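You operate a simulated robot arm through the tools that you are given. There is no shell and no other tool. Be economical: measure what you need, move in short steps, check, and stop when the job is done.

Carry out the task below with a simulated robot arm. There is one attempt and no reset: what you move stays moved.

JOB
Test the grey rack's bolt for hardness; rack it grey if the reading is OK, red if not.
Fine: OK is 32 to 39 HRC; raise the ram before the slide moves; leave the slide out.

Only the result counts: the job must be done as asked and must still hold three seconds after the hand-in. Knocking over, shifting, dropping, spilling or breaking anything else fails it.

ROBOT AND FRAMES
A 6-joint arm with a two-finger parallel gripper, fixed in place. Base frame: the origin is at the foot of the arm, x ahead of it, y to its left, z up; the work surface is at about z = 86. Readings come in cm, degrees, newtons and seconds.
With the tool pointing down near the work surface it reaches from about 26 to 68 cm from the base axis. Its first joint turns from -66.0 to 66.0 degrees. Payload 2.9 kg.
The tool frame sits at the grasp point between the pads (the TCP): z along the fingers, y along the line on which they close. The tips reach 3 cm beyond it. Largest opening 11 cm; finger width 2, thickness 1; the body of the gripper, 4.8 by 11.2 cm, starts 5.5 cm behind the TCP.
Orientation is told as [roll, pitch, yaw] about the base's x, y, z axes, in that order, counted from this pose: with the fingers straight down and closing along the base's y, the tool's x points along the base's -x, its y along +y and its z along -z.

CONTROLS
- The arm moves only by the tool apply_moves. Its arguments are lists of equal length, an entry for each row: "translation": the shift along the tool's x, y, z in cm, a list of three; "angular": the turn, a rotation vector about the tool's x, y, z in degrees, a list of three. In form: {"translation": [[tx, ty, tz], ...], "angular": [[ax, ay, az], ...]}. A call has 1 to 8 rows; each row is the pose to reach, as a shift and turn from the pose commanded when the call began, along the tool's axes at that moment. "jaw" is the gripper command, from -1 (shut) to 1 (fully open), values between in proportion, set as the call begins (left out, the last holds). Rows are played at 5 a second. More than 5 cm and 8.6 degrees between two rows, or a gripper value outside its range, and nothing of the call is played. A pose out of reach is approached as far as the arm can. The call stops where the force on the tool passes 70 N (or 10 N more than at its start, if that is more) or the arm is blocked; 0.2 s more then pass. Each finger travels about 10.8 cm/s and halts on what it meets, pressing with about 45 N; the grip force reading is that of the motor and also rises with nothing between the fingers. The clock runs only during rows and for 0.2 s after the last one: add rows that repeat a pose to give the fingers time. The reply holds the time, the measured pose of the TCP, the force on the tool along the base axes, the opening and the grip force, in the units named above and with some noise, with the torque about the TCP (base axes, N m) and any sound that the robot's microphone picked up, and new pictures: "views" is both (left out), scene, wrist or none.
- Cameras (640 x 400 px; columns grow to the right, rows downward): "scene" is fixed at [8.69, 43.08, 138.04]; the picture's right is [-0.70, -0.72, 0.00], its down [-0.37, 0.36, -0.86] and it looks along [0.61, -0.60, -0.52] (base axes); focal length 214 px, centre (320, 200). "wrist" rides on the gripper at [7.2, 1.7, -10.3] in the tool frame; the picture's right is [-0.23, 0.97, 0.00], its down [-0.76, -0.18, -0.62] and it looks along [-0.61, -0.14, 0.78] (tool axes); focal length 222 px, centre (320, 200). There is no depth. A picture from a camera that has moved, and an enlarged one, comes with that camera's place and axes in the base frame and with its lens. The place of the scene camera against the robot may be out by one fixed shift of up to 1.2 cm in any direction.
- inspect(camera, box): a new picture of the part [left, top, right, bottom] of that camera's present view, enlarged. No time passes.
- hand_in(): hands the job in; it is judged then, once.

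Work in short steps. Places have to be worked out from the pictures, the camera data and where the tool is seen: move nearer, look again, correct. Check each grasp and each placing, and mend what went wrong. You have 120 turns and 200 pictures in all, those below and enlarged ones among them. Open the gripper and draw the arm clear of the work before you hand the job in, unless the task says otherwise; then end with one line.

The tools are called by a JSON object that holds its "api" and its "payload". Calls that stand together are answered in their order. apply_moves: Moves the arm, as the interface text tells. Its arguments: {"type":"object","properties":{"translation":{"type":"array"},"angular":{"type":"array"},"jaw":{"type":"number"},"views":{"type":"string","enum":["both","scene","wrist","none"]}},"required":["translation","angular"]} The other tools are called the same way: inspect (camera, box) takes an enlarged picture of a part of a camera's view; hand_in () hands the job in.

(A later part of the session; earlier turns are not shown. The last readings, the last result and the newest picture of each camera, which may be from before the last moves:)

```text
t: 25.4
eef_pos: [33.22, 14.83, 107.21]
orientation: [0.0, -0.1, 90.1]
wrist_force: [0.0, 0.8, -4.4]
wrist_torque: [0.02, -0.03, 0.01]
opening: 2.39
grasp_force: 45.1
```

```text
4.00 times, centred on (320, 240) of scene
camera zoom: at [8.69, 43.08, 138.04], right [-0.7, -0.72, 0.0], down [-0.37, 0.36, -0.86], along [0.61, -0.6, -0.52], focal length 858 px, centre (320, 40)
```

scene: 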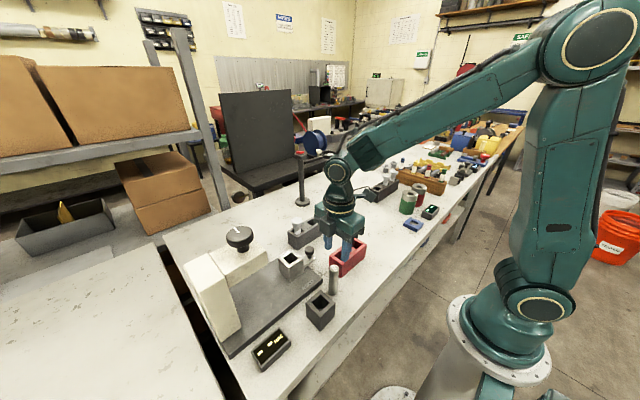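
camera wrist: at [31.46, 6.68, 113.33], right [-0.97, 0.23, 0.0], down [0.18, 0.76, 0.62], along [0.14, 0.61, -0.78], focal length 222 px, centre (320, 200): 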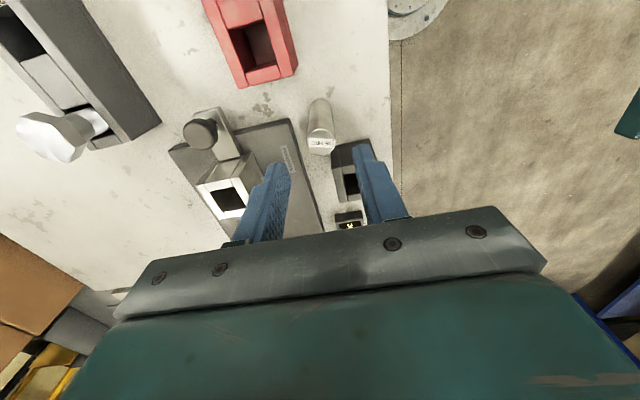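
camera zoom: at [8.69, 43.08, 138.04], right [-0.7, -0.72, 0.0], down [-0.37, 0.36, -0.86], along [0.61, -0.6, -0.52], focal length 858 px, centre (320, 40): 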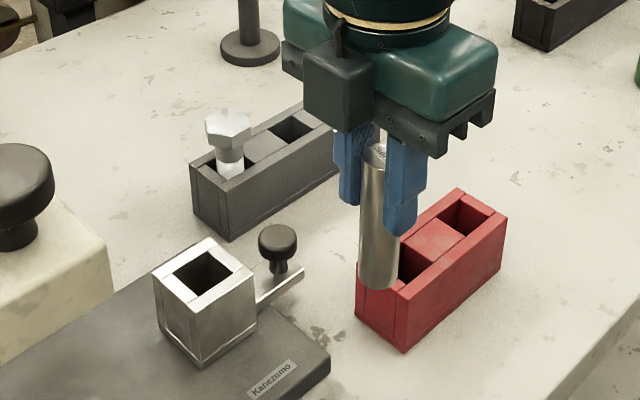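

Regrasped vertically, with the bottom about 8.3 below the TCP. Moving to just above the nest at about (45.0, 19.5).

{"api": "apply_moves", "payload": {"translation": [[-1.6, -4, 0], [-3.2, -8, 0], [-4.7, -11.85, 0], [-4.7, -11.85, 3.4], [-4.7, -11.85, 3.4]], "angular": [[0, 0, 0], [0, 0, 0], [0, 0, 0], [0, 0, 0], [0, 0, 0]], "views": "none"}}

{"api": "inspect", "payload": {"camera": "wrist", "box": [270, 70, 370, 170]}}

{"api": "inspect", "payload": {"camera": "scene", "box": [265, 225, 325, 285]}}

```text
t: 26.6
eef_pos: [45.29, 19.66, 103.91]
orientation: [-0.1, -0.1, 90.0]
wrist_force: [0.6, -0.8, -3.9]
wrist_torque: [0.02, -0.03, -0.03]
opening: 2.4
grasp_force: 44.9
```

```text
4.00 times, centred on (320, 120) of wrist
camera zoom: at [43.62, 12.39, 114.26], right [-0.97, 0.23, 0.0], down [0.18, 0.76, 0.62], along [0.14, 0.61, -0.78], focal length 888 px, centre (320, 520)
```

zoom: 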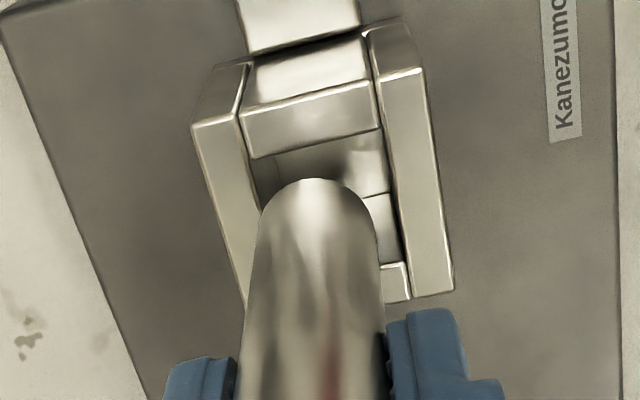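

```text
6.67 times, centred on (295, 255) of scene
camera zoom: at [8.7, 43.08, 138.04], right [-0.7, -0.72, 0.0], down [-0.37, 0.36, -0.86], along [0.61, -0.6, -0.52], focal length 1430 px, centre (487, -167)
```

zoom: 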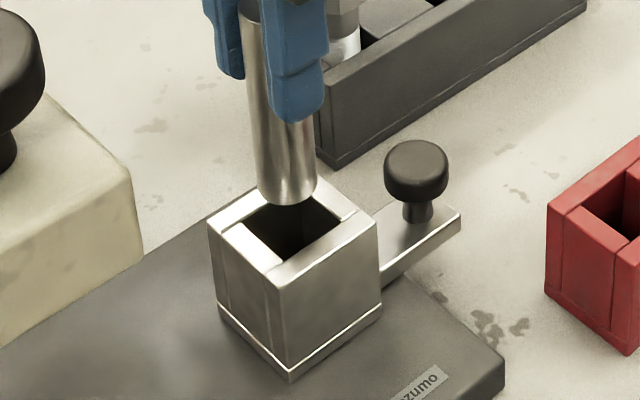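

The hole is about 2.9 wide, so clearance is tight; both views say shift about −0.27 in x and +0.05 in y. Correcting and lowering to the rim.

{"api": "apply_moves", "payload": {"translation": [[-0.05, 0.27, 0], [-0.05, 0.27, 1.2], [-0.05, 0.27, 1.2]], "angular": [[0, 0, 0], [0, 0, 0], [0, 0, 0]], "views": "none"}}

{"api": "inspect", "payload": {"camera": "wrist", "box": [270, 80, 370, 180]}}

{"api": "inspect", "payload": {"camera": "scene", "box": [275, 235, 315, 275]}}

```text
t: 27.4
eef_pos: [44.74, 19.6, 102.67]
orientation: [-0.1, 0.0, 89.9]
wrist_force: [-0.7, 0.9, -4.8]
wrist_torque: [-0.01, -0.03, 0.02]
opening: 2.39
grasp_force: 44.9
```

```text
4.00 times, centred on (320, 130) of wrist
camera zoom: at [43.21, 12.4, 113.02], right [-0.97, 0.23, 0.0], down [0.18, 0.76, 0.62], along [0.14, 0.61, -0.78], focal length 888 px, centre (320, 480)
```

zoom: 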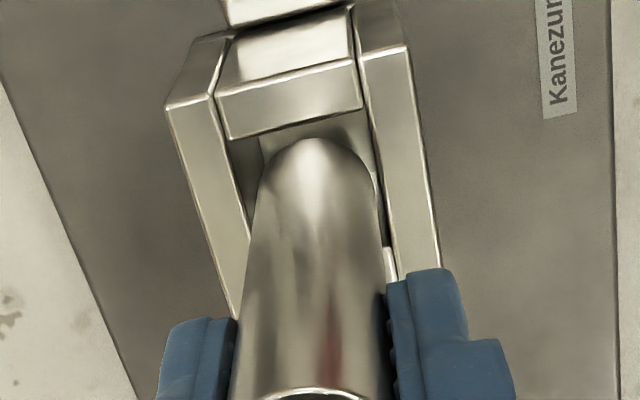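

```text
10.00 times, centred on (295, 255) of scene
camera zoom: at [8.69, 43.08, 138.04], right [-0.7, -0.72, 0.0], down [-0.37, 0.36, -0.86], along [0.61, -0.6, -0.52], focal length 2145 px, centre (570, -350)
```

zoom: 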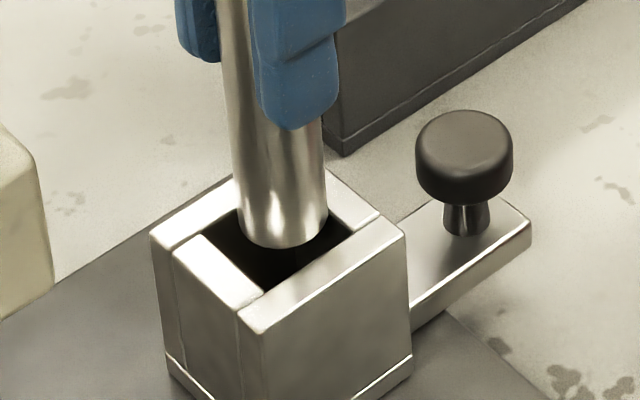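

In the wrist view the cylinder is now ~0.2 too far in −x, with y centred. Nudging +x and checking again.

{"api": "apply_moves", "payload": {"translation": [[0, -0.17, 0], [0, -0.17, 0.3], [0, -0.17, 0.3]], "angular": [[0, 0, 0], [0, 0, 0], [0, 0, 0]], "views": "none"}}

{"api": "inspect", "payload": {"camera": "wrist", "box": [280, 80, 360, 160]}}

{"api": "inspect", "payload": {"camera": "scene", "box": [275, 235, 315, 275]}}

```text
t: 28.2
eef_pos: [44.87, 19.72, 102.2]
orientation: [-0.2, 0.1, 90.1]
wrist_force: [-0.5, -0.1, -4.8]
wrist_torque: [0.01, 0.0, -0.02]
opening: 2.38
grasp_force: 45.5
```

```text
5.00 times, centred on (320, 120) of wrist
camera zoom: at [43.32, 12.35, 112.62], right [-0.97, 0.23, 0.0], down [0.18, 0.76, 0.62], along [0.14, 0.61, -0.78], focal length 1111 px, centre (320, 600)
```

zoom: 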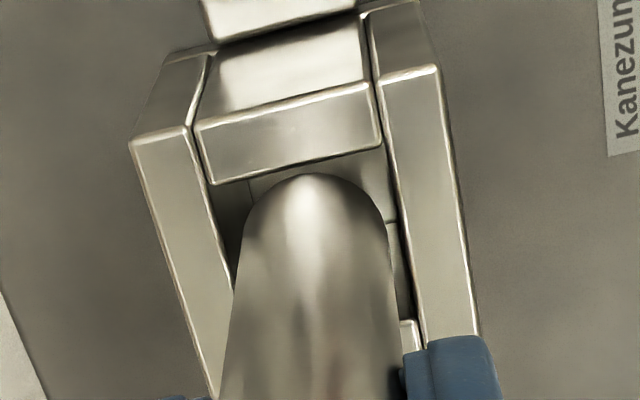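

```text
10.00 times, centred on (295, 255) of scene
camera zoom: at [8.69, 43.08, 138.04], right [-0.7, -0.72, 0.0], down [-0.37, 0.36, -0.86], along [0.61, -0.6, -0.52], focal length 2145 px, centre (570, -350)
```

zoom: 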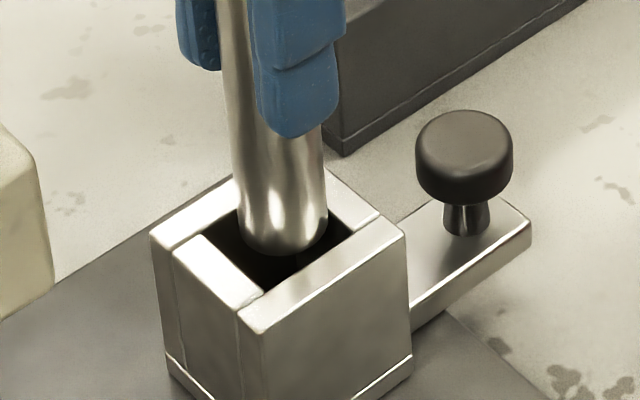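

Nearly centred; a small nudge of +0.05 x and +0.1 y, then lowering gently while watching the force.

{"api": "apply_moves", "payload": {"translation": [[-0.1, -0.05, 0.2], [-0.1, -0.05, 0.6], [-0.1, -0.05, 0.6]], "angular": [[0, 0, 0], [0, 0, 0], [0, 0, 0]], "views": "none"}}

{"api": "inspect", "payload": {"camera": "scene", "box": [275, 235, 315, 275]}}

```text
t: 29.0
eef_pos: [44.99, 19.79, 101.68]
orientation: [0.0, 0.0, 90.0]
wrist_force: [-1.0, 0.6, -4.7]
wrist_torque: [0.01, -0.02, 0.03]
opening: 2.4
grasp_force: 45.3
```

```text
10.00 times, centred on (295, 255) of scene
camera zoom: at [8.69, 43.08, 138.04], right [-0.7, -0.72, 0.0], down [-0.37, 0.36, -0.86], along [0.61, -0.6, -0.52], focal length 2145 px, centre (570, -350)
```

zoom: 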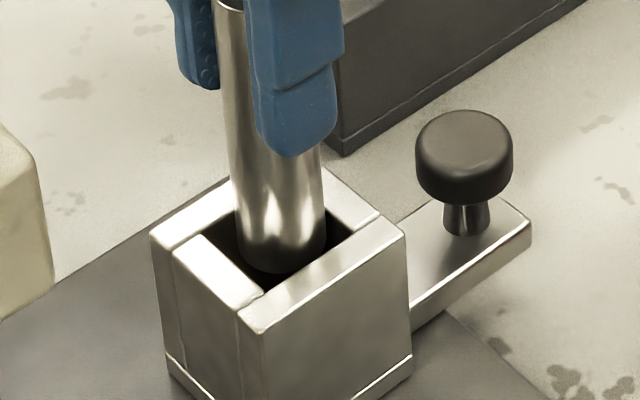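

The bottom is in the hole with no contact force. Continuing down.

{"api": "apply_moves", "payload": {"translation": [[0, 0, 0.5], [0, 0, 1.0], [0, 0, 1.0]], "angular": [[0, 0, 0], [0, 0, 0], [0, 0, 0]], "views": "none"}}

{"api": "apply_moves", "payload": {"translation": [[0, 0, 0.5], [0, 0, 1.0], [0, 0, 1.0]], "angular": [[0, 0, 0], [0, 0, 0], [0, 0, 0]], "views": "none"}}

{"api": "inspect", "payload": {"camera": "scene", "box": [265, 225, 325, 285]}}

```text
t: 29.8
eef_pos: [44.97, 19.69, 100.59]
orientation: [-0.1, -0.1, 90.0]
wrist_force: [0.0, 0.2, -4.3]
wrist_torque: [0.06, 0.02, -0.01]
opening: 2.36
grasp_force: 45.0
```

```text
t: 30.6
eef_pos: [44.95, 19.73, 99.57]
orientation: [-0.1, -0.1, 90.0]
wrist_force: [-0.6, -0.7, -5.1]
wrist_torque: [0.01, -0.02, -0.02]
opening: 2.4
grasp_force: 45.2
```

```text
6.67 times, centred on (295, 255) of scene
camera zoom: at [8.69, 43.08, 138.04], right [-0.7, -0.72, 0.0], down [-0.37, 0.36, -0.86], along [0.61, -0.6, -0.52], focal length 1430 px, centre (487, -167)
```

zoom: 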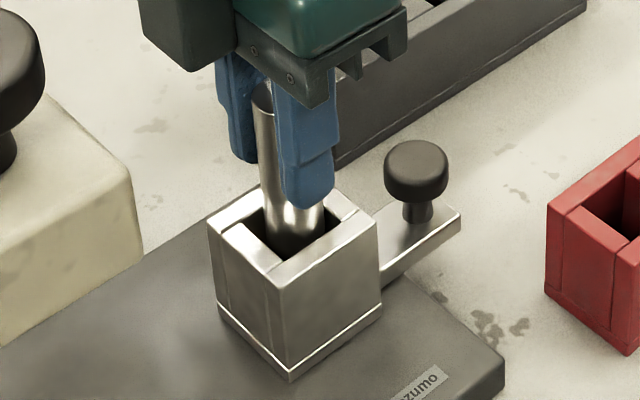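

Inserted freely. Continuing with small steps until floor contact.

{"api": "apply_moves", "payload": {"translation": [[0, 0, 0.5], [0, 0, 0.9], [0, 0, 0.9]], "angular": [[0, 0, 0], [0, 0, 0], [0, 0, 0]], "views": "none"}}

{"api": "apply_moves", "payload": {"translation": [[0, 0, 0.4], [0, 0, 0.7], [0, 0, 0.7]], "angular": [[0, 0, 0], [0, 0, 0], [0, 0, 0]], "views": "none"}}

{"api": "inspect", "payload": {"camera": "scene", "box": [265, 225, 325, 285]}}

```text
t: 31.4
eef_pos: [44.94, 19.77, 98.66]
orientation: [0.0, 0.0, 90.0]
wrist_force: [0.1, 0.7, -4.3]
wrist_torque: [0.04, 0.04, -0.02]
opening: 2.4
grasp_force: 45.5
```

```text
t: 32.2
eef_pos: [44.99, 19.82, 98.01]
orientation: [-0.1, 0.0, 90.1]
wrist_force: [0.6, 0.0, -4.3]
wrist_torque: [0.01, -0.02, 0.02]
opening: 2.36
grasp_force: 44.9
```

```text
6.67 times, centred on (295, 255) of scene
camera zoom: at [8.69, 43.08, 138.04], right [-0.7, -0.72, 0.0], down [-0.37, 0.36, -0.86], along [0.61, -0.6, -0.52], focal length 1430 px, centre (487, -167)
```

zoom: 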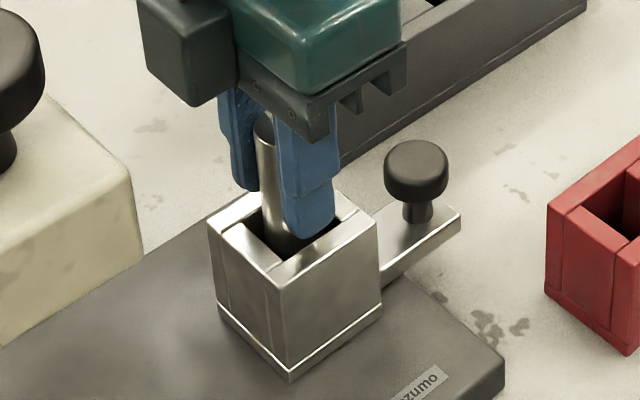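

{"api": "apply_moves", "payload": {"translation": [[0, 0, 0.3], [0, 0, 0.5], [0, 0, 0.5]], "angular": [[0, 0, 0], [0, 0, 0], [0, 0, 0]], "views": "none"}}

{"api": "inspect", "payload": {"camera": "wrist", "box": [240, 60, 400, 220]}}

```text
t: 33.0
eef_pos: [45.0, 19.81, 97.51]
orientation: [0.0, 0.0, 90.0]
wrist_force: [-0.4, 0.1, -4.7]
wrist_torque: [0.0, 0.01, 0.01]
opening: 2.4
grasp_force: 44.9
```

```text
2.50 times, centred on (320, 140) of wrist
camera zoom: at [43.34, 12.48, 107.87], right [-0.97, 0.23, 0.0], down [0.18, 0.76, 0.62], along [0.14, 0.61, -0.78], focal length 555 px, centre (320, 350)
```

zoom: 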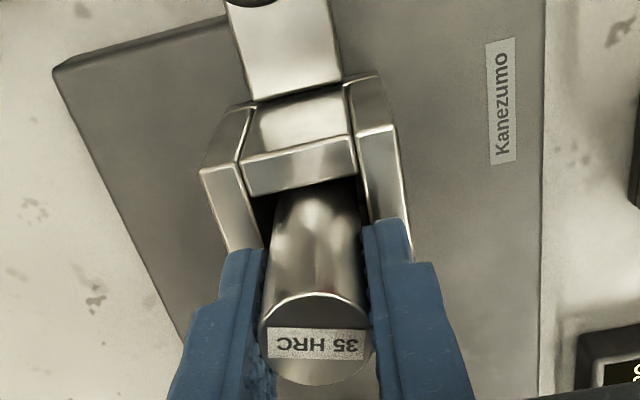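

{"api": "apply_moves", "payload": {"translation": [[0, 0, 0.2], [0, 0, 0.4], [0, 0, 0.4]], "angular": [[0, 0, 0], [0, 0, 0], [0, 0, 0]], "views": "none"}}

{"api": "inspect", "payload": {"camera": "scene", "box": [275, 235, 315, 275]}}

```text
t: 33.8
eef_pos: [44.96, 19.84, 97.09]
orientation: [-0.1, 0.0, 90.2]
wrist_force: [-2.9, -1.5, 1.8]
wrist_torque: [-0.04, 0.28, 0.01]
opening: 2.39
grasp_force: 44.4
```

```text
10.00 times, centred on (295, 255) of scene
camera zoom: at [8.68, 43.07, 138.05], right [-0.7, -0.72, 0.0], down [-0.37, 0.36, -0.86], along [0.61, -0.6, -0.52], focal length 2145 px, centre (570, -350)
```

zoom: 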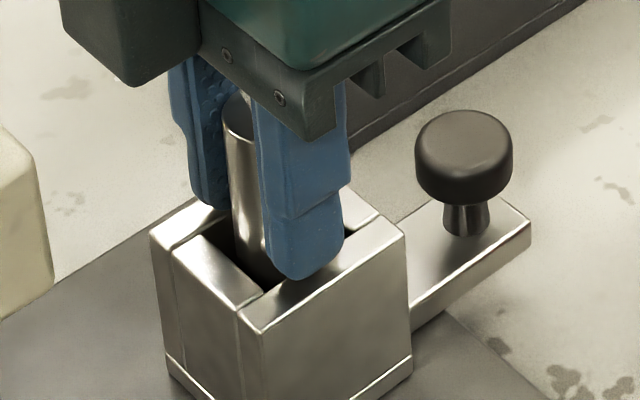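

Floor contact reached. Opening slightly and lifting off.

{"api": "apply_moves", "payload": {"translation": [[0, 0, 0], [0, 0, 0]], "angular": [[0, 0, 0], [0, 0, 0]], "jaw": -0.25, "views": "none"}}

{"api": "apply_moves", "payload": {"translation": [[0, 0, -3], [0, 0, -7], [0, 0, -11], [0, 0, -11]], "angular": [[0, 0, 0], [0, 0, 0], [0, 0, 0], [0, 0, 0]], "views": "both"}}

{"api": "inspect", "payload": {"camera": "wrist", "box": [240, 0, 400, 200]}}

{"api": "inspect", "payload": {"camera": "scene", "box": [190, 210, 330, 330]}}

```text
t: 34.4
eef_pos: [44.94, 19.82, 97.14]
orientation: [-0.2, 0.0, 90.1]
wrist_force: [0.3, -0.5, 0.2]
wrist_torque: [-0.01, 0.01, 0.01]
opening: 4.12
grasp_force: 0.0
```

```text
t: 35.4
eef_pos: [44.74, 19.85, 108.26]
orientation: [-0.1, 0.0, 90.0]
wrist_force: [0.4, 0.6, 0.4]
wrist_torque: [-0.02, 0.0, 0.01]
opening: 4.15
grasp_force: 0.0
camera wrist: at [43.14, 12.6, 118.63], right [-0.97, 0.23, 0.0], down [0.18, 0.76, 0.62], along [0.14, 0.61, -0.78], focal length 222 px, centre (320, 200)
```

scene: 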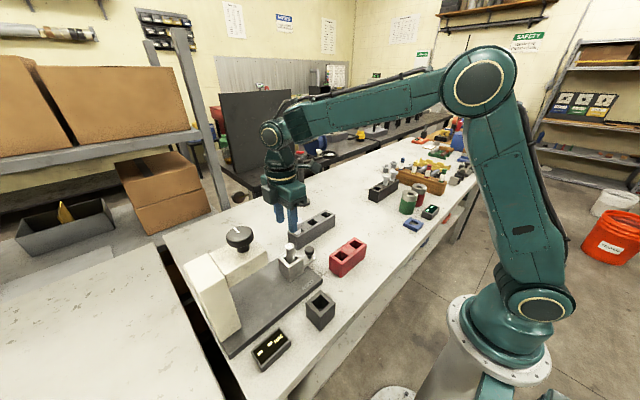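
wrist: 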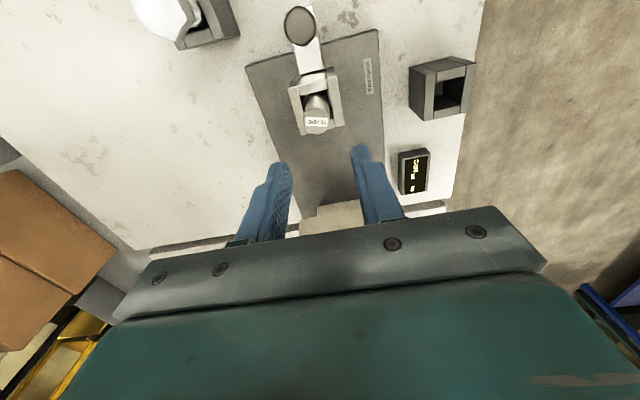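

```text
2.00 times, centred on (320, 100) of wrist
camera zoom: at [43.14, 12.6, 118.63], right [-0.97, 0.23, 0.0], down [0.18, 0.76, 0.62], along [0.14, 0.61, -0.78], focal length 444 px, centre (320, 400)
```

zoom: 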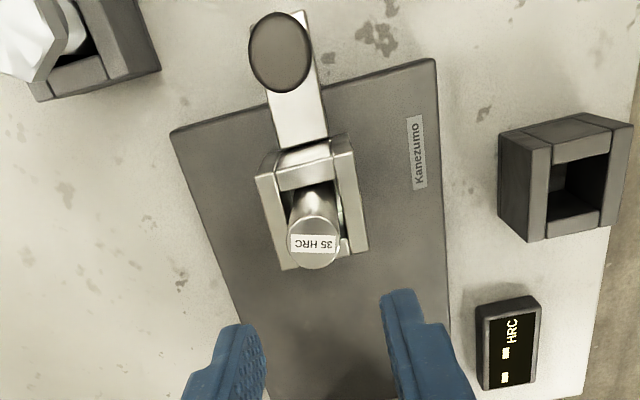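

```text
3.33 times, centred on (260, 270) of scene
camera zoom: at [8.69, 43.08, 138.04], right [-0.7, -0.72, 0.0], down [-0.37, 0.36, -0.86], along [0.61, -0.6, -0.52], focal length 715 px, centre (520, -33)
```

zoom: 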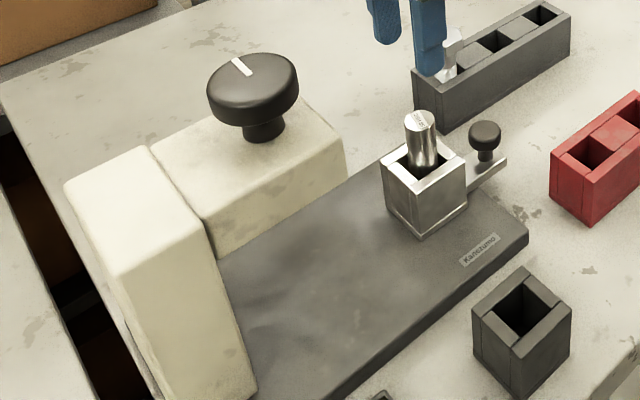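

The reference is seated in the nest. Next is the slide knob at about (44.9, 12.5, top≈93): I'll tilt the gripper 12° so its body stays clear of the head later, and approach.

{"api": "apply_moves", "payload": {"translation": [[2, 0, 0], [4, 0, 0], [6, 0, 0], [7.3, 0, 3], [7.3, 0, 6], [7.3, 0, 6]], "angular": [[0, -4, 0], [0, -8, 0], [0, -12, 0], [0, -12, 0], [0, -12, 0], [0, -12, 0]], "views": "both"}}

{"api": "inspect", "payload": {"camera": "wrist", "box": [220, 40, 420, 220]}}

{"api": "inspect", "payload": {"camera": "scene", "box": [260, 200, 360, 300]}}

```text
t: 36.8
eef_pos: [44.82, 12.4, 102.36]
orientation: [-0.1, -12.0, 90.0]
wrist_force: [0.1, 0.8, 0.2]
wrist_torque: [0.02, 0.0, 0.02]
opening: 4.11
grasp_force: 0.1
camera wrist: at [43.25, 3.06, 110.87], right [-0.97, 0.22, 0.05], down [0.18, 0.62, 0.77], along [0.14, 0.76, -0.64], focal length 222 px, centre (320, 200)
```

scene: 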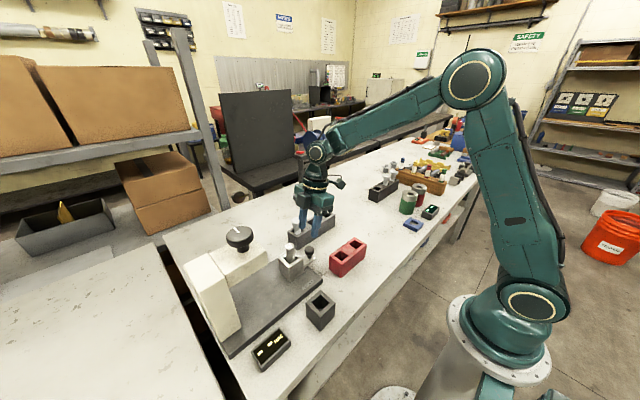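
wrist: 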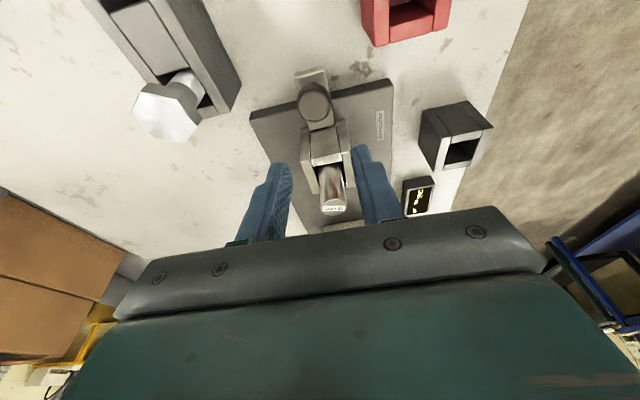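

```text
2.22 times, centred on (320, 130) of wrist
camera zoom: at [43.25, 3.06, 110.87], right [-0.97, 0.22, 0.05], down [0.18, 0.62, 0.77], along [0.14, 0.76, -0.64], focal length 494 px, centre (320, 356)
```

zoom: 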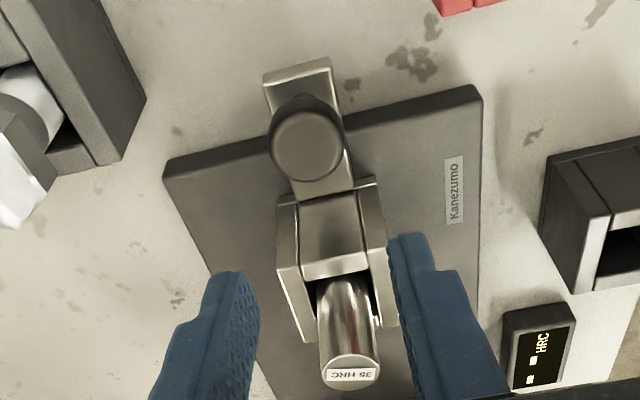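

```text
4.00 times, centred on (310, 250) of scene
camera zoom: at [8.69, 43.08, 138.04], right [-0.7, -0.72, 0.0], down [-0.37, 0.36, -0.86], along [0.61, -0.6, -0.52], focal length 858 px, centre (360, 0)
```

zoom: 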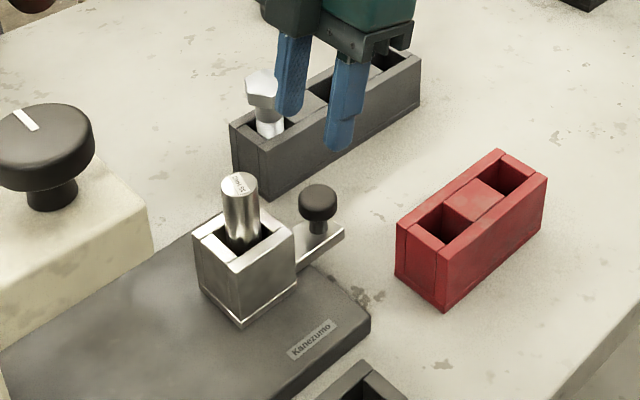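

Knob: (44.9, 12.45), top ≈92.3. Descending over it, stopping a little above to check.

{"api": "apply_moves", "payload": {"translation": [[0.8, -0.05, 3], [1.4, -0.05, 5], [1.75, -0.05, 6.75], [1.75, -0.05, 6.75]], "angular": [[0, 0, 0], [0, 0, 0], [0, 0, 0], [0, 0, 0]], "views": "none"}}

{"api": "inspect", "payload": {"camera": "wrist", "box": [220, 60, 420, 240]}}

{"api": "inspect", "payload": {"camera": "scene", "box": [280, 215, 340, 275]}}

```text
t: 37.8
eef_pos: [44.82, 12.14, 95.2]
orientation: [-0.1, -11.9, 90.1]
wrist_force: [0.4, -0.7, -0.4]
wrist_torque: [0.01, -0.01, 0.01]
opening: 4.11
grasp_force: 0.1
```

```text
2.22 times, centred on (320, 150) of wrist
camera zoom: at [43.22, 2.78, 103.8], right [-0.97, 0.22, 0.05], down [0.18, 0.62, 0.77], along [0.14, 0.76, -0.64], focal length 494 px, centre (320, 311)
```

zoom: 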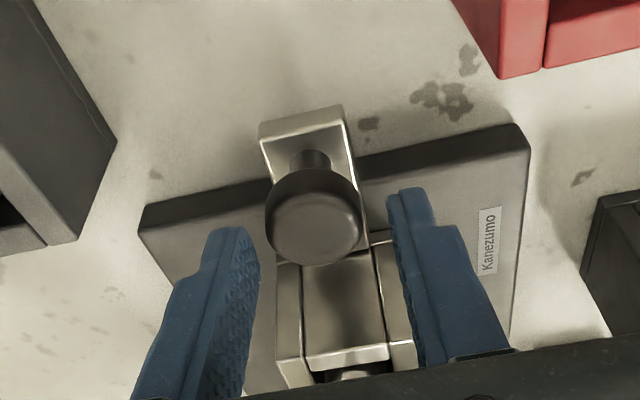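

```text
6.67 times, centred on (310, 245) of scene
camera zoom: at [8.69, 43.08, 138.04], right [-0.7, -0.72, 0.0], down [-0.37, 0.36, -0.86], along [0.61, -0.6, -0.52], focal length 1430 px, centre (387, -100)
```

zoom: 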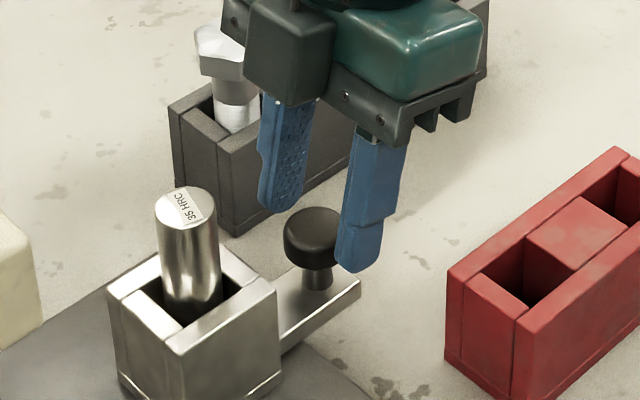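

Well aligned (shift +0.15 in x). Lowering 1.9 and gripping the knob.

{"api": "apply_moves", "payload": {"translation": [[0.2, -0.15, 0.95], [0.4, -0.15, 1.86], [0.4, -0.15, 1.86]], "angular": [[0, 0, 0], [0, 0, 0], [0, 0, 0]], "views": "none"}}

{"api": "apply_moves", "payload": {"translation": [[0, 0, 0], [0, 0, 0], [0, 0, 0]], "angular": [[0, 0, 0], [0, 0, 0], [0, 0, 0]], "jaw": -0.7, "views": "none"}}

{"api": "inspect", "payload": {"camera": "scene", "box": [280, 215, 340, 275]}}

```text
t: 38.6
eef_pos: [45.02, 12.09, 93.31]
orientation: [-0.1, -12.0, 90.1]
wrist_force: [-0.2, -0.7, 0.0]
wrist_torque: [0.03, -0.01, -0.03]
opening: 4.14
grasp_force: 0.1
```

```text
t: 39.4
eef_pos: [45.09, 12.18, 93.24]
orientation: [0.2, -12.0, 90.1]
wrist_force: [-8.5, -0.4, 2.3]
wrist_torque: [-0.01, 0.14, 0.08]
opening: 2.93
grasp_force: 44.5
```

```text
6.67 times, centred on (310, 245) of scene
camera zoom: at [8.66, 43.08, 138.05], right [-0.7, -0.72, 0.0], down [-0.37, 0.36, -0.86], along [0.61, -0.6, -0.52], focal length 1430 px, centre (387, -100)
```

zoom: 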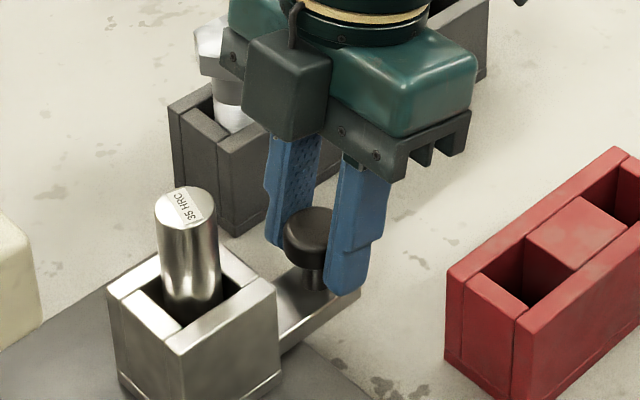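

Gripped the knob. Before moving the slide I want to verify the ram is up, so I'm checking the current wrist view toward the head.

{"api": "inspect", "payload": {"camera": "wrist", "box": [200, 100, 440, 250]}}

{"api": "inspect", "payload": {"camera": "scene", "box": [200, 220, 300, 320]}}

```text
2.67 times, centred on (320, 175) of wrist
camera zoom: at [43.39, 2.84, 101.88], right [-0.97, 0.22, 0.05], down [0.18, 0.62, 0.77], along [0.14, 0.76, -0.64], focal length 592 px, centre (320, 267)
```

zoom: 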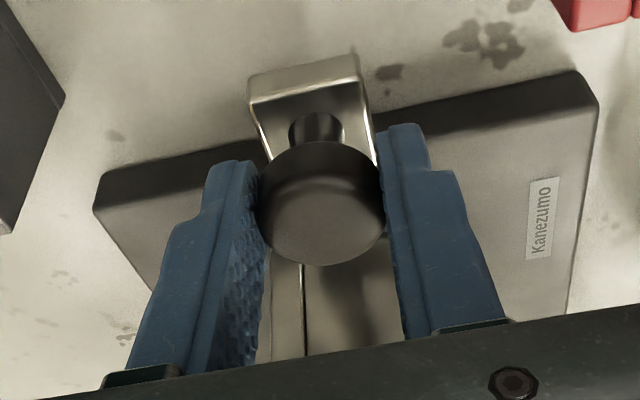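

```text
4.00 times, centred on (250, 270) of scene
camera zoom: at [8.66, 43.08, 138.05], right [-0.7, -0.72, 0.0], down [-0.37, 0.36, -0.86], along [0.61, -0.6, -0.52], focal length 858 px, centre (600, -80)
```

zoom: 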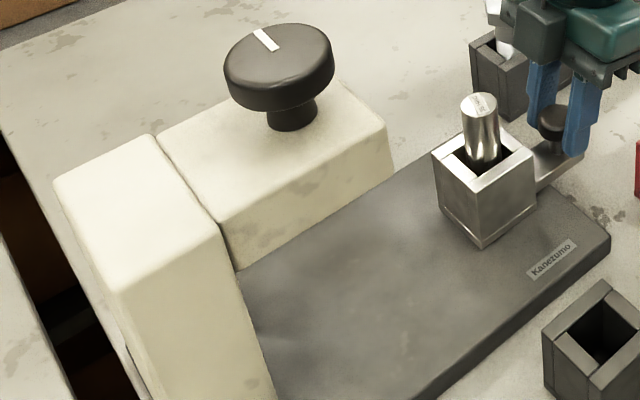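

The space under the head (ram axis projected at about (330, 260) in that view) shows only plate, so the ram is up. Pushing the slide in 4 cm.

{"api": "apply_moves", "payload": {"translation": [[-0.98, 0.1, 0.21], [-1.96, 0.1, 0.42], [-2.94, 0.1, 0.62], [-3.91, 0.1, 0.83], [-3.91, 0.1, 0.83]], "angular": [[0, 0, 0], [0, 0, 0], [0, 0, 0], [0, 0, 0], [0, 0, 0]], "views": "none"}}

{"api": "inspect", "payload": {"camera": "scene", "box": [220, 210, 320, 310]}}

```text
t: 40.6
eef_pos: [44.97, 16.16, 93.2]
orientation: [-0.2, -12.0, 90.1]
wrist_force: [-3.0, 0.0, -8.3]
wrist_torque: [-0.58, 0.08, -0.19]
opening: 2.94
grasp_force: 45.0
```

```text
4.00 times, centred on (270, 260) of scene
camera zoom: at [8.69, 43.09, 138.04], right [-0.7, -0.72, 0.0], down [-0.37, 0.36, -0.86], along [0.61, -0.6, -0.52], focal length 858 px, centre (520, -40)
```

zoom: 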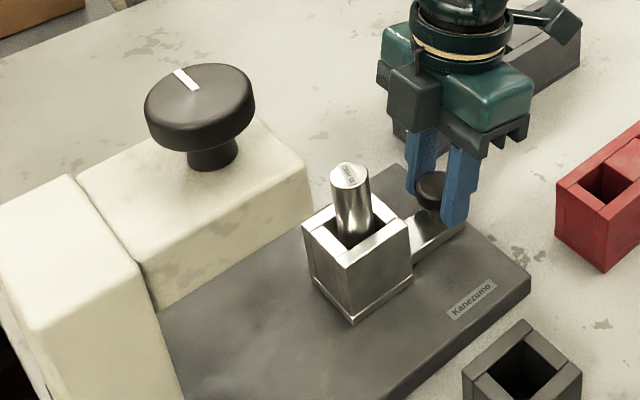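

The slide moves smoothly. Pushing 4 more.

{"api": "apply_moves", "payload": {"translation": [[-0.98, 0, 0.25], [-1.96, 0, 0.46], [-2.94, 0, 0.67], [-3.91, 0, 0.88], [-3.91, 0, 0.88]], "angular": [[0, 0, 0], [0, 0, 0], [0, 0, 0], [0, 0, 0], [0, 0, 0]], "views": "none"}}

{"api": "inspect", "payload": {"camera": "scene", "box": [210, 210, 310, 310]}}

```text
t: 41.8
eef_pos: [45.11, 20.22, 93.29]
orientation: [-0.1, -12.1, 90.3]
wrist_force: [-11.4, -0.2, 17.1]
wrist_torque: [-0.52, 0.26, 0.1]
opening: 2.93
grasp_force: 44.4
```

```text
4.00 times, centred on (260, 260) of scene
camera zoom: at [8.64, 43.07, 138.05], right [-0.7, -0.72, 0.0], down [-0.37, 0.36, -0.86], along [0.61, -0.6, -0.52], focal length 858 px, centre (560, -40)
```

zoom: 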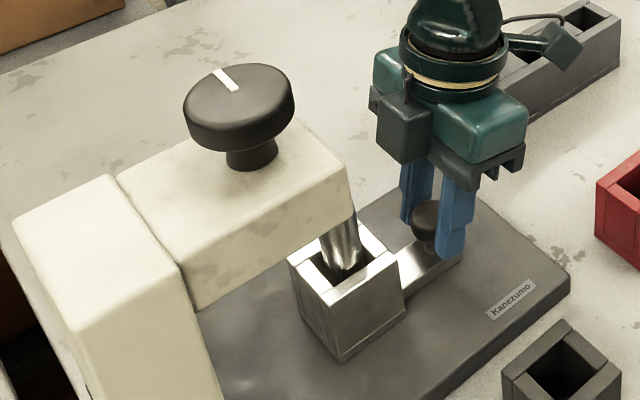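

{"api": "apply_moves", "payload": {"translation": [[-0.98, 0.1, 0.08], [-1.96, 0.15, 0.3], [-1.96, 0.15, 0.3]], "angular": [[0, 0, 0], [0, 0, 0], [0, 0, 0]], "views": "none"}}

{"api": "apply_moves", "payload": {"translation": [[-0.5, 0, 0.1], [-0.98, 0, 0.2], [-0.98, 0, 0.2]], "angular": [[0, 0, 0], [0, 0, 0], [0, 0, 0]], "views": "none"}}

{"api": "inspect", "payload": {"camera": "scene", "box": [210, 210, 310, 310]}}

```text
t: 42.6
eef_pos: [45.0, 22.15, 93.25]
orientation: [-0.4, -12.0, 90.1]
wrist_force: [7.5, 1.3, 1.9]
wrist_torque: [0.34, -0.25, 0.03]
opening: 2.96
grasp_force: 45.5
```

```text
t: 43.4
eef_pos: [44.95, 23.0, 93.28]
orientation: [-0.1, -12.0, 89.9]
wrist_force: [13.6, -1.6, -7.1]
wrist_torque: [-0.03, -0.23, -0.22]
opening: 2.9
grasp_force: 44.6
```

```text
4.00 times, centred on (260, 260) of scene
camera zoom: at [8.73, 43.08, 138.04], right [-0.7, -0.72, 0.0], down [-0.37, 0.36, -0.86], along [0.61, -0.6, -0.52], focal length 858 px, centre (560, -40)
```

zoom: 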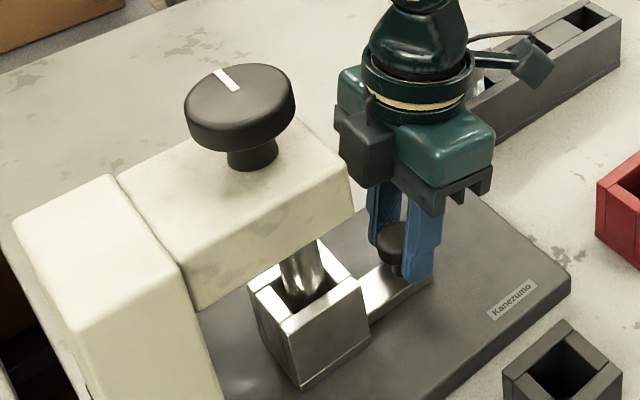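

{"api": "apply_moves", "payload": {"translation": [[-0.25, -0.1, 0], [-0.49, -0.1, 0.1], [-0.49, -0.1, 0.1]], "angular": [[0, 0, 0], [0, 0, 0], [0, 0, 0]], "views": "none"}}

{"api": "apply_moves", "payload": {"translation": [[-0.25, 0, 0.05], [-0.49, 0, 0.1], [-0.49, 0, 0.1]], "angular": [[0, 0, 0], [0, 0, 0], [0, 0, 0]], "views": "none"}}

{"api": "inspect", "payload": {"camera": "scene", "box": [210, 210, 310, 310]}}

```text
t: 44.2
eef_pos: [44.99, 23.53, 93.37]
orientation: [0.1, -11.9, 90.1]
wrist_force: [7.3, -2.4, -9.6]
wrist_torque: [-0.26, -0.03, -0.15]
opening: 2.94
grasp_force: 44.6
```

```text
t: 45.0
eef_pos: [44.97, 24.02, 93.32]
orientation: [0.0, -12.0, 90.1]
wrist_force: [6.7, -4.7, -14.2]
wrist_torque: [-0.02, -0.18, 0.09]
opening: 2.9
grasp_force: 45.4
```

```text
4.00 times, centred on (260, 260) of scene
camera zoom: at [8.72, 43.08, 138.04], right [-0.7, -0.72, 0.0], down [-0.37, 0.36, -0.86], along [0.61, -0.6, -0.52], focal length 858 px, centre (560, -40)
```

zoom: 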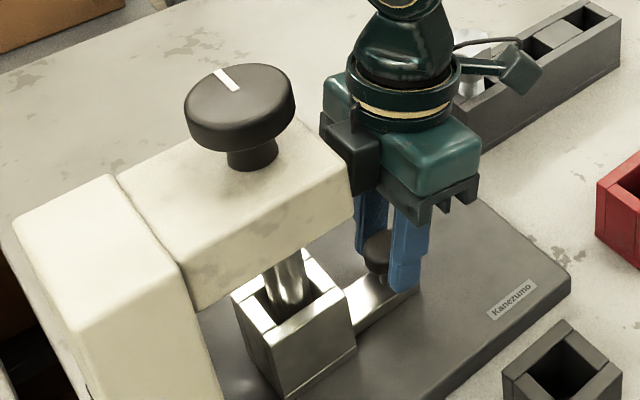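

{"api": "apply_moves", "payload": {"translation": [[-0.2, 0, 0.1], [-0.38, 0, 0.18], [-0.38, 0, 0.18]], "angular": [[0, 0, 0], [0, 0, 0], [0, 0, 0]], "views": "wrist"}}

```text
t: 45.8
eef_pos: [45.02, 24.02, 93.32]
orientation: [0.0, -11.7, 89.6]
wrist_force: [-5.7, -36.8, 10.4]
wrist_torque: [-0.59, 0.21, 0.04]
opening: 2.92
grasp_force: 45.3
camera wrist: at [43.3, 14.94, 101.94], right [-0.97, 0.23, 0.05], down [0.18, 0.62, 0.76], along [0.15, 0.75, -0.64], focal length 222 px, centre (320, 200)
```

wrist: 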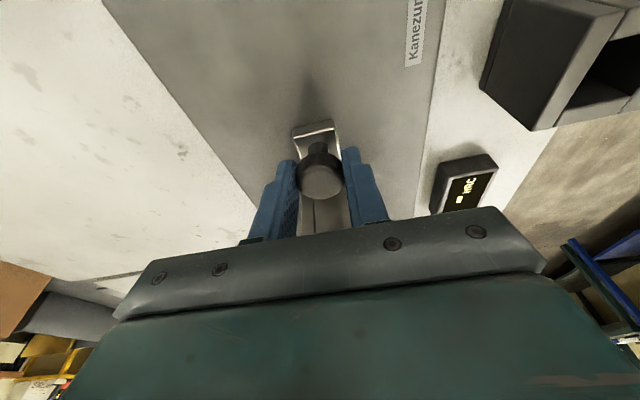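

The slide has hit its end stop (the reaction is at knob height). Relaxing, opening, and backing up and away.

{"api": "apply_moves", "payload": {"translation": [[0.36, 0, -0.1], [0.36, 0, -0.1]], "angular": [[0, 0, 0], [0, 0, 0]], "views": "none"}}

{"api": "apply_moves", "payload": {"translation": [[0, 0, 0], [0, 0, 0], [-0.5, 0, -2.5], [0.7, 0, -5.7], [2, 0, -11], [2, 0, -16], [2, 0, -16]], "angular": [[0, 0, 0], [0, 0, 0], [0, 0, 0], [0, 0, 0], [0, 0, 0], [0, 0, 0], [0, 0, 0]], "jaw": -0.2, "views": "both"}}

{"api": "inspect", "payload": {"camera": "scene", "box": [180, 210, 320, 350]}}

```text
t: 46.4
eef_pos: [45.07, 24.16, 93.33]
orientation: [-0.1, -12.0, 90.2]
wrist_force: [-4.5, -13.2, 5.5]
wrist_torque: [-1.44, 0.11, -0.03]
opening: 2.93
grasp_force: 44.9
```

```text
refused: row 5 steps farther than a row can; nothing moved
```

```text
2.86 times, centred on (250, 280) of scene
camera zoom: at [8.67, 43.04, 138.06], right [-0.7, -0.72, 0.0], down [-0.37, 0.36, -0.86], along [0.61, -0.6, -0.52], focal length 613 px, centre (520, -29)
```

zoom: 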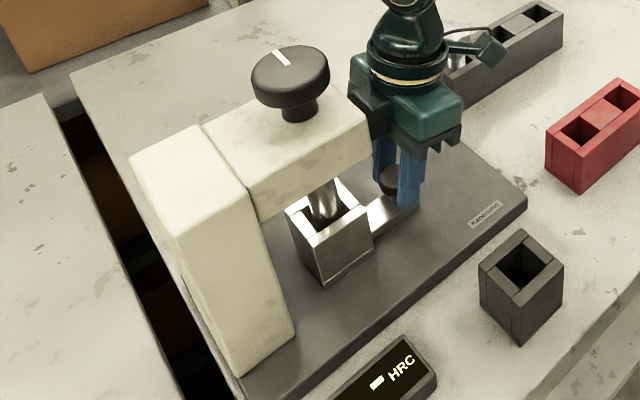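

{"api": "apply_moves", "payload": {"translation": [[0, 0, 0], [0, 0, 0], [-0.5, 0, -2.5], [0.7, 0, -5.7], [1.5, 0, -10], [2, 0, -14], [2, 0, -14]], "angular": [[0, 0, 0], [0, 0, 0], [0, 0, 0], [0, 0, 0], [0, 0, 0], [0, 0, 0], [0, 0, 0]], "jaw": -0.2, "views": "both"}}

{"api": "inspect", "payload": {"camera": "scene", "box": [180, 210, 320, 350]}}

```text
t: 48.0
eef_pos: [44.94, 19.35, 106.62]
orientation: [-0.1, -12.0, 90.1]
wrist_force: [-1.0, 0.7, 0.7]
wrist_torque: [-0.05, -0.01, 0.0]
opening: 4.38
grasp_force: 0.1
camera wrist: at [43.36, 9.99, 115.21], right [-0.97, 0.22, 0.05], down [0.18, 0.62, 0.77], along [0.14, 0.76, -0.64], focal length 222 px, centre (320, 200)
```

scene: 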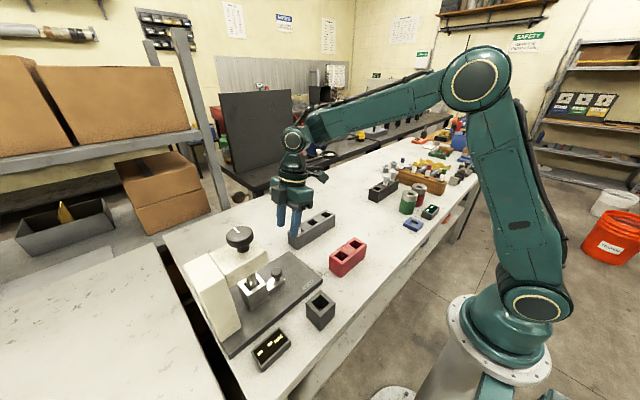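
wrist: 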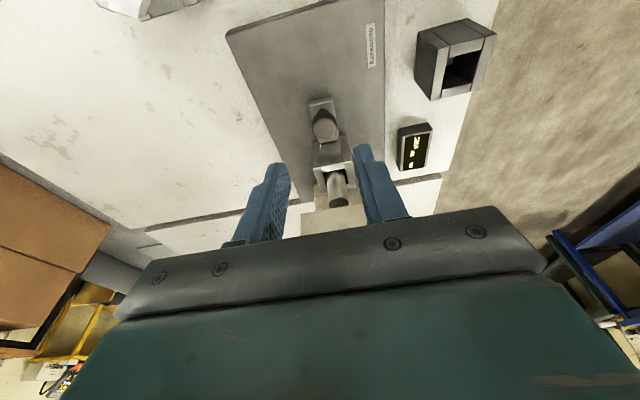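

```text
2.86 times, centred on (250, 280) of scene
camera zoom: at [8.69, 43.08, 138.04], right [-0.7, -0.72, 0.0], down [-0.37, 0.36, -0.86], along [0.61, -0.6, -0.52], focal length 613 px, centre (520, -29)
```

zoom: 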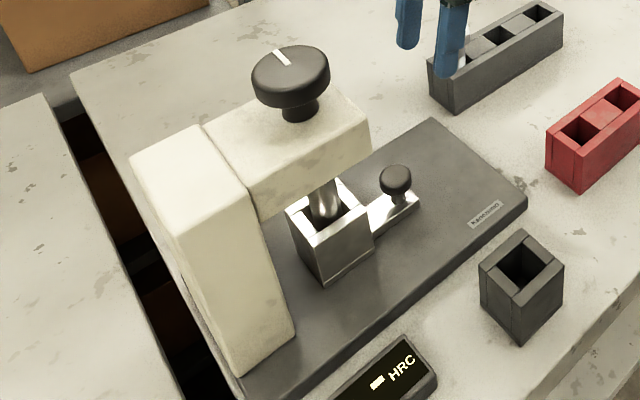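

The reference is under the head. Next is the ram knob at about (44, 31, 110): I'm rising, levelling the gripper and approaching from above to look.

{"api": "apply_moves", "payload": {"translation": [[-0.83, 0, -3.9], [-1.66, 0, -7.8], [-2.5, 0, -11.7], [-3.3, 0, -15.6], [-6.2, 0, -15], [-9.1, 0, -14.4], [-9.1, 0, -14.4]], "angular": [[0, 0, 0], [0, 0, 0], [0, 4, 0], [0, 8, 0], [0, 12, 0], [0, 12, 0], [0, 12, 0]], "jaw": 0.45, "views": "both"}}

{"api": "inspect", "payload": {"camera": "wrist", "box": [200, 40, 440, 240]}}

```text
t: 49.6
eef_pos: [45.1, 25.15, 122.65]
orientation: [0.0, 0.1, 90.1]
wrist_force: [-1.1, -0.3, 0.2]
wrist_torque: [0.02, -0.02, -0.02]
opening: 7.99
grasp_force: 0.0
out of reach, approached as far as the arm can: row 4, 5
camera wrist: at [43.5, 17.81, 133.0], right [-0.97, 0.23, 0.0], down [0.18, 0.76, 0.62], along [0.14, 0.61, -0.78], focal length 222 px, centre (320, 200)
```

scene: 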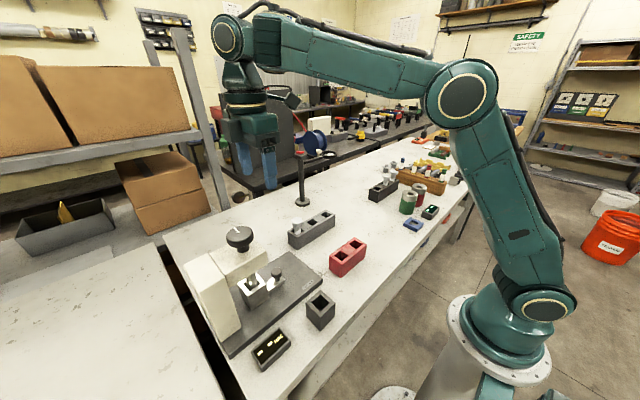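
wrist: 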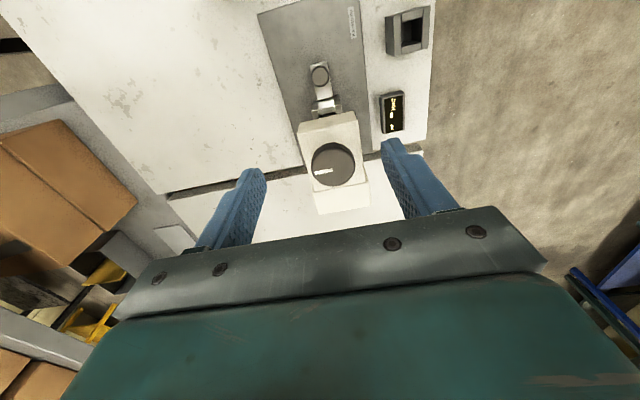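

```text
2.00 times, centred on (320, 140) of wrist
camera zoom: at [43.5, 17.81, 133.0], right [-0.97, 0.23, 0.0], down [0.18, 0.76, 0.62], along [0.14, 0.61, -0.78], focal length 444 px, centre (320, 320)
```

zoom: 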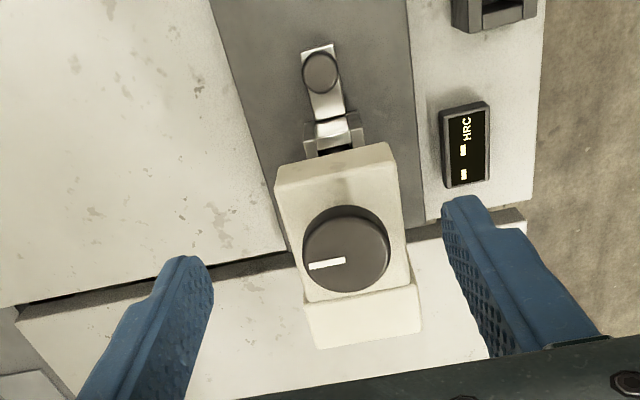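

Knob: centre (44.9, 31.0), diameter 5.2, mark pointing +x. Moving above it.

{"api": "apply_moves", "payload": {"translation": [[-3, 0.05, 0], [-5.9, 0.05, 2], [-5.9, 0.05, 5], [-5.9, 0.05, 8], [-5.9, 0.05, 8]], "angular": [[0, 0, 0], [0, 0, 0], [0, 0, 0], [0, 0, 0], [0, 0, 0]], "views": "both"}}

{"api": "inspect", "payload": {"camera": "wrist", "box": [200, 60, 440, 240]}}

{"api": "inspect", "payload": {"camera": "scene", "box": [190, 180, 310, 300]}}

```text
t: 50.8
eef_pos: [45.0, 30.96, 114.62]
orientation: [-0.1, 0.0, 89.9]
wrist_force: [0.2, 0.2, 0.1]
wrist_torque: [0.02, 0.0, 0.0]
opening: 8.01
grasp_force: 0.0
camera wrist: at [43.31, 23.77, 124.96], right [-0.97, 0.23, 0.0], down [0.18, 0.76, 0.62], along [0.14, 0.61, -0.78], focal length 222 px, centre (320, 200)
```

scene: 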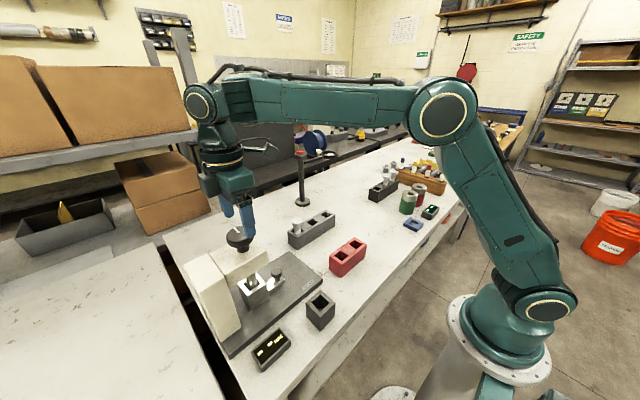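
wrist: 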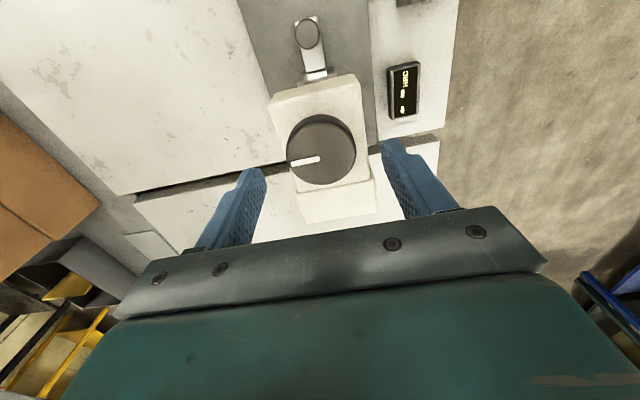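

```text
2.22 times, centred on (320, 150) of wrist
camera zoom: at [43.31, 23.77, 124.96], right [-0.97, 0.23, 0.0], down [0.18, 0.76, 0.62], along [0.14, 0.61, -0.78], focal length 494 px, centre (320, 311)
```

zoom: 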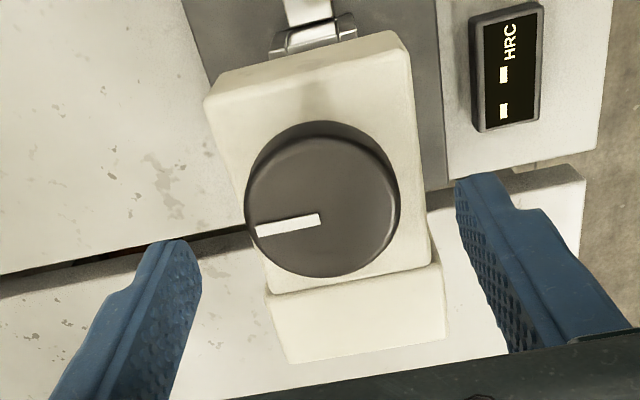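

```text
3.33 times, centred on (250, 240) of scene
camera zoom: at [8.69, 43.08, 138.04], right [-0.7, -0.72, 0.0], down [-0.37, 0.36, -0.86], along [0.61, -0.6, -0.52], focal length 715 px, centre (553, 67)
```

zoom: 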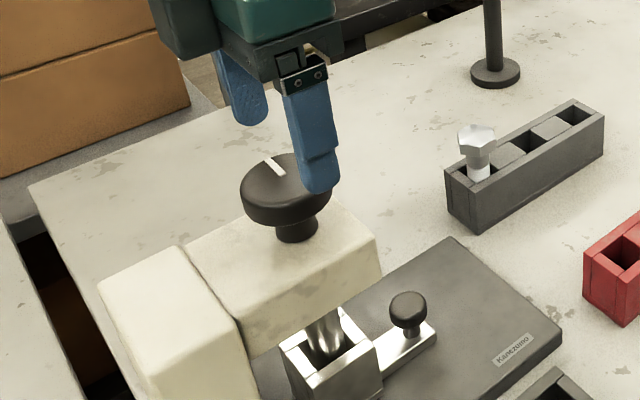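

Refined: knob centre about (44.95, 31.75), top ≈108.7. Shifting +0.8 in y and lowering.

{"api": "apply_moves", "payload": {"translation": [[-0.8, 0, 0], [-0.8, 0, 2.5], [-0.8, 0, 2.5]], "angular": [[0, 0, 0], [0, 0, 0], [0, 0, 0]], "views": "none"}}

{"api": "inspect", "payload": {"camera": "wrist", "box": [200, 60, 440, 240]}}

{"api": "inspect", "payload": {"camera": "scene", "box": [200, 190, 300, 290]}}

```text
t: 51.6
eef_pos: [44.86, 31.84, 112.1]
orientation: [0.0, -0.1, 90.0]
wrist_force: [0.6, 1.0, 0.1]
wrist_torque: [0.03, 0.0, 0.01]
opening: 7.99
grasp_force: 0.0
```

```text
2.22 times, centred on (320, 150) of wrist
camera zoom: at [43.15, 24.56, 122.42], right [-0.97, 0.23, 0.0], down [0.18, 0.76, 0.62], along [0.14, 0.61, -0.78], focal length 494 px, centre (320, 311)
```

zoom: 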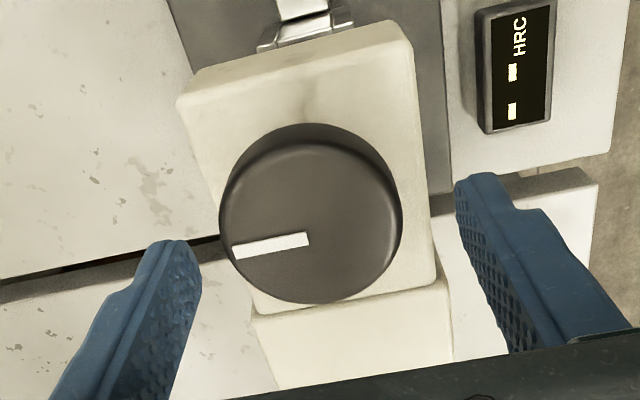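

```text
4.00 times, centred on (250, 240) of scene
camera zoom: at [8.69, 43.08, 138.04], right [-0.7, -0.72, 0.0], down [-0.37, 0.36, -0.86], along [0.61, -0.6, -0.52], focal length 858 px, centre (600, 40)
```

zoom: 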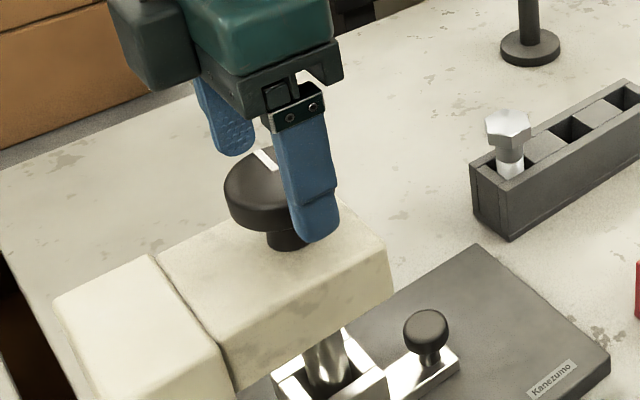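

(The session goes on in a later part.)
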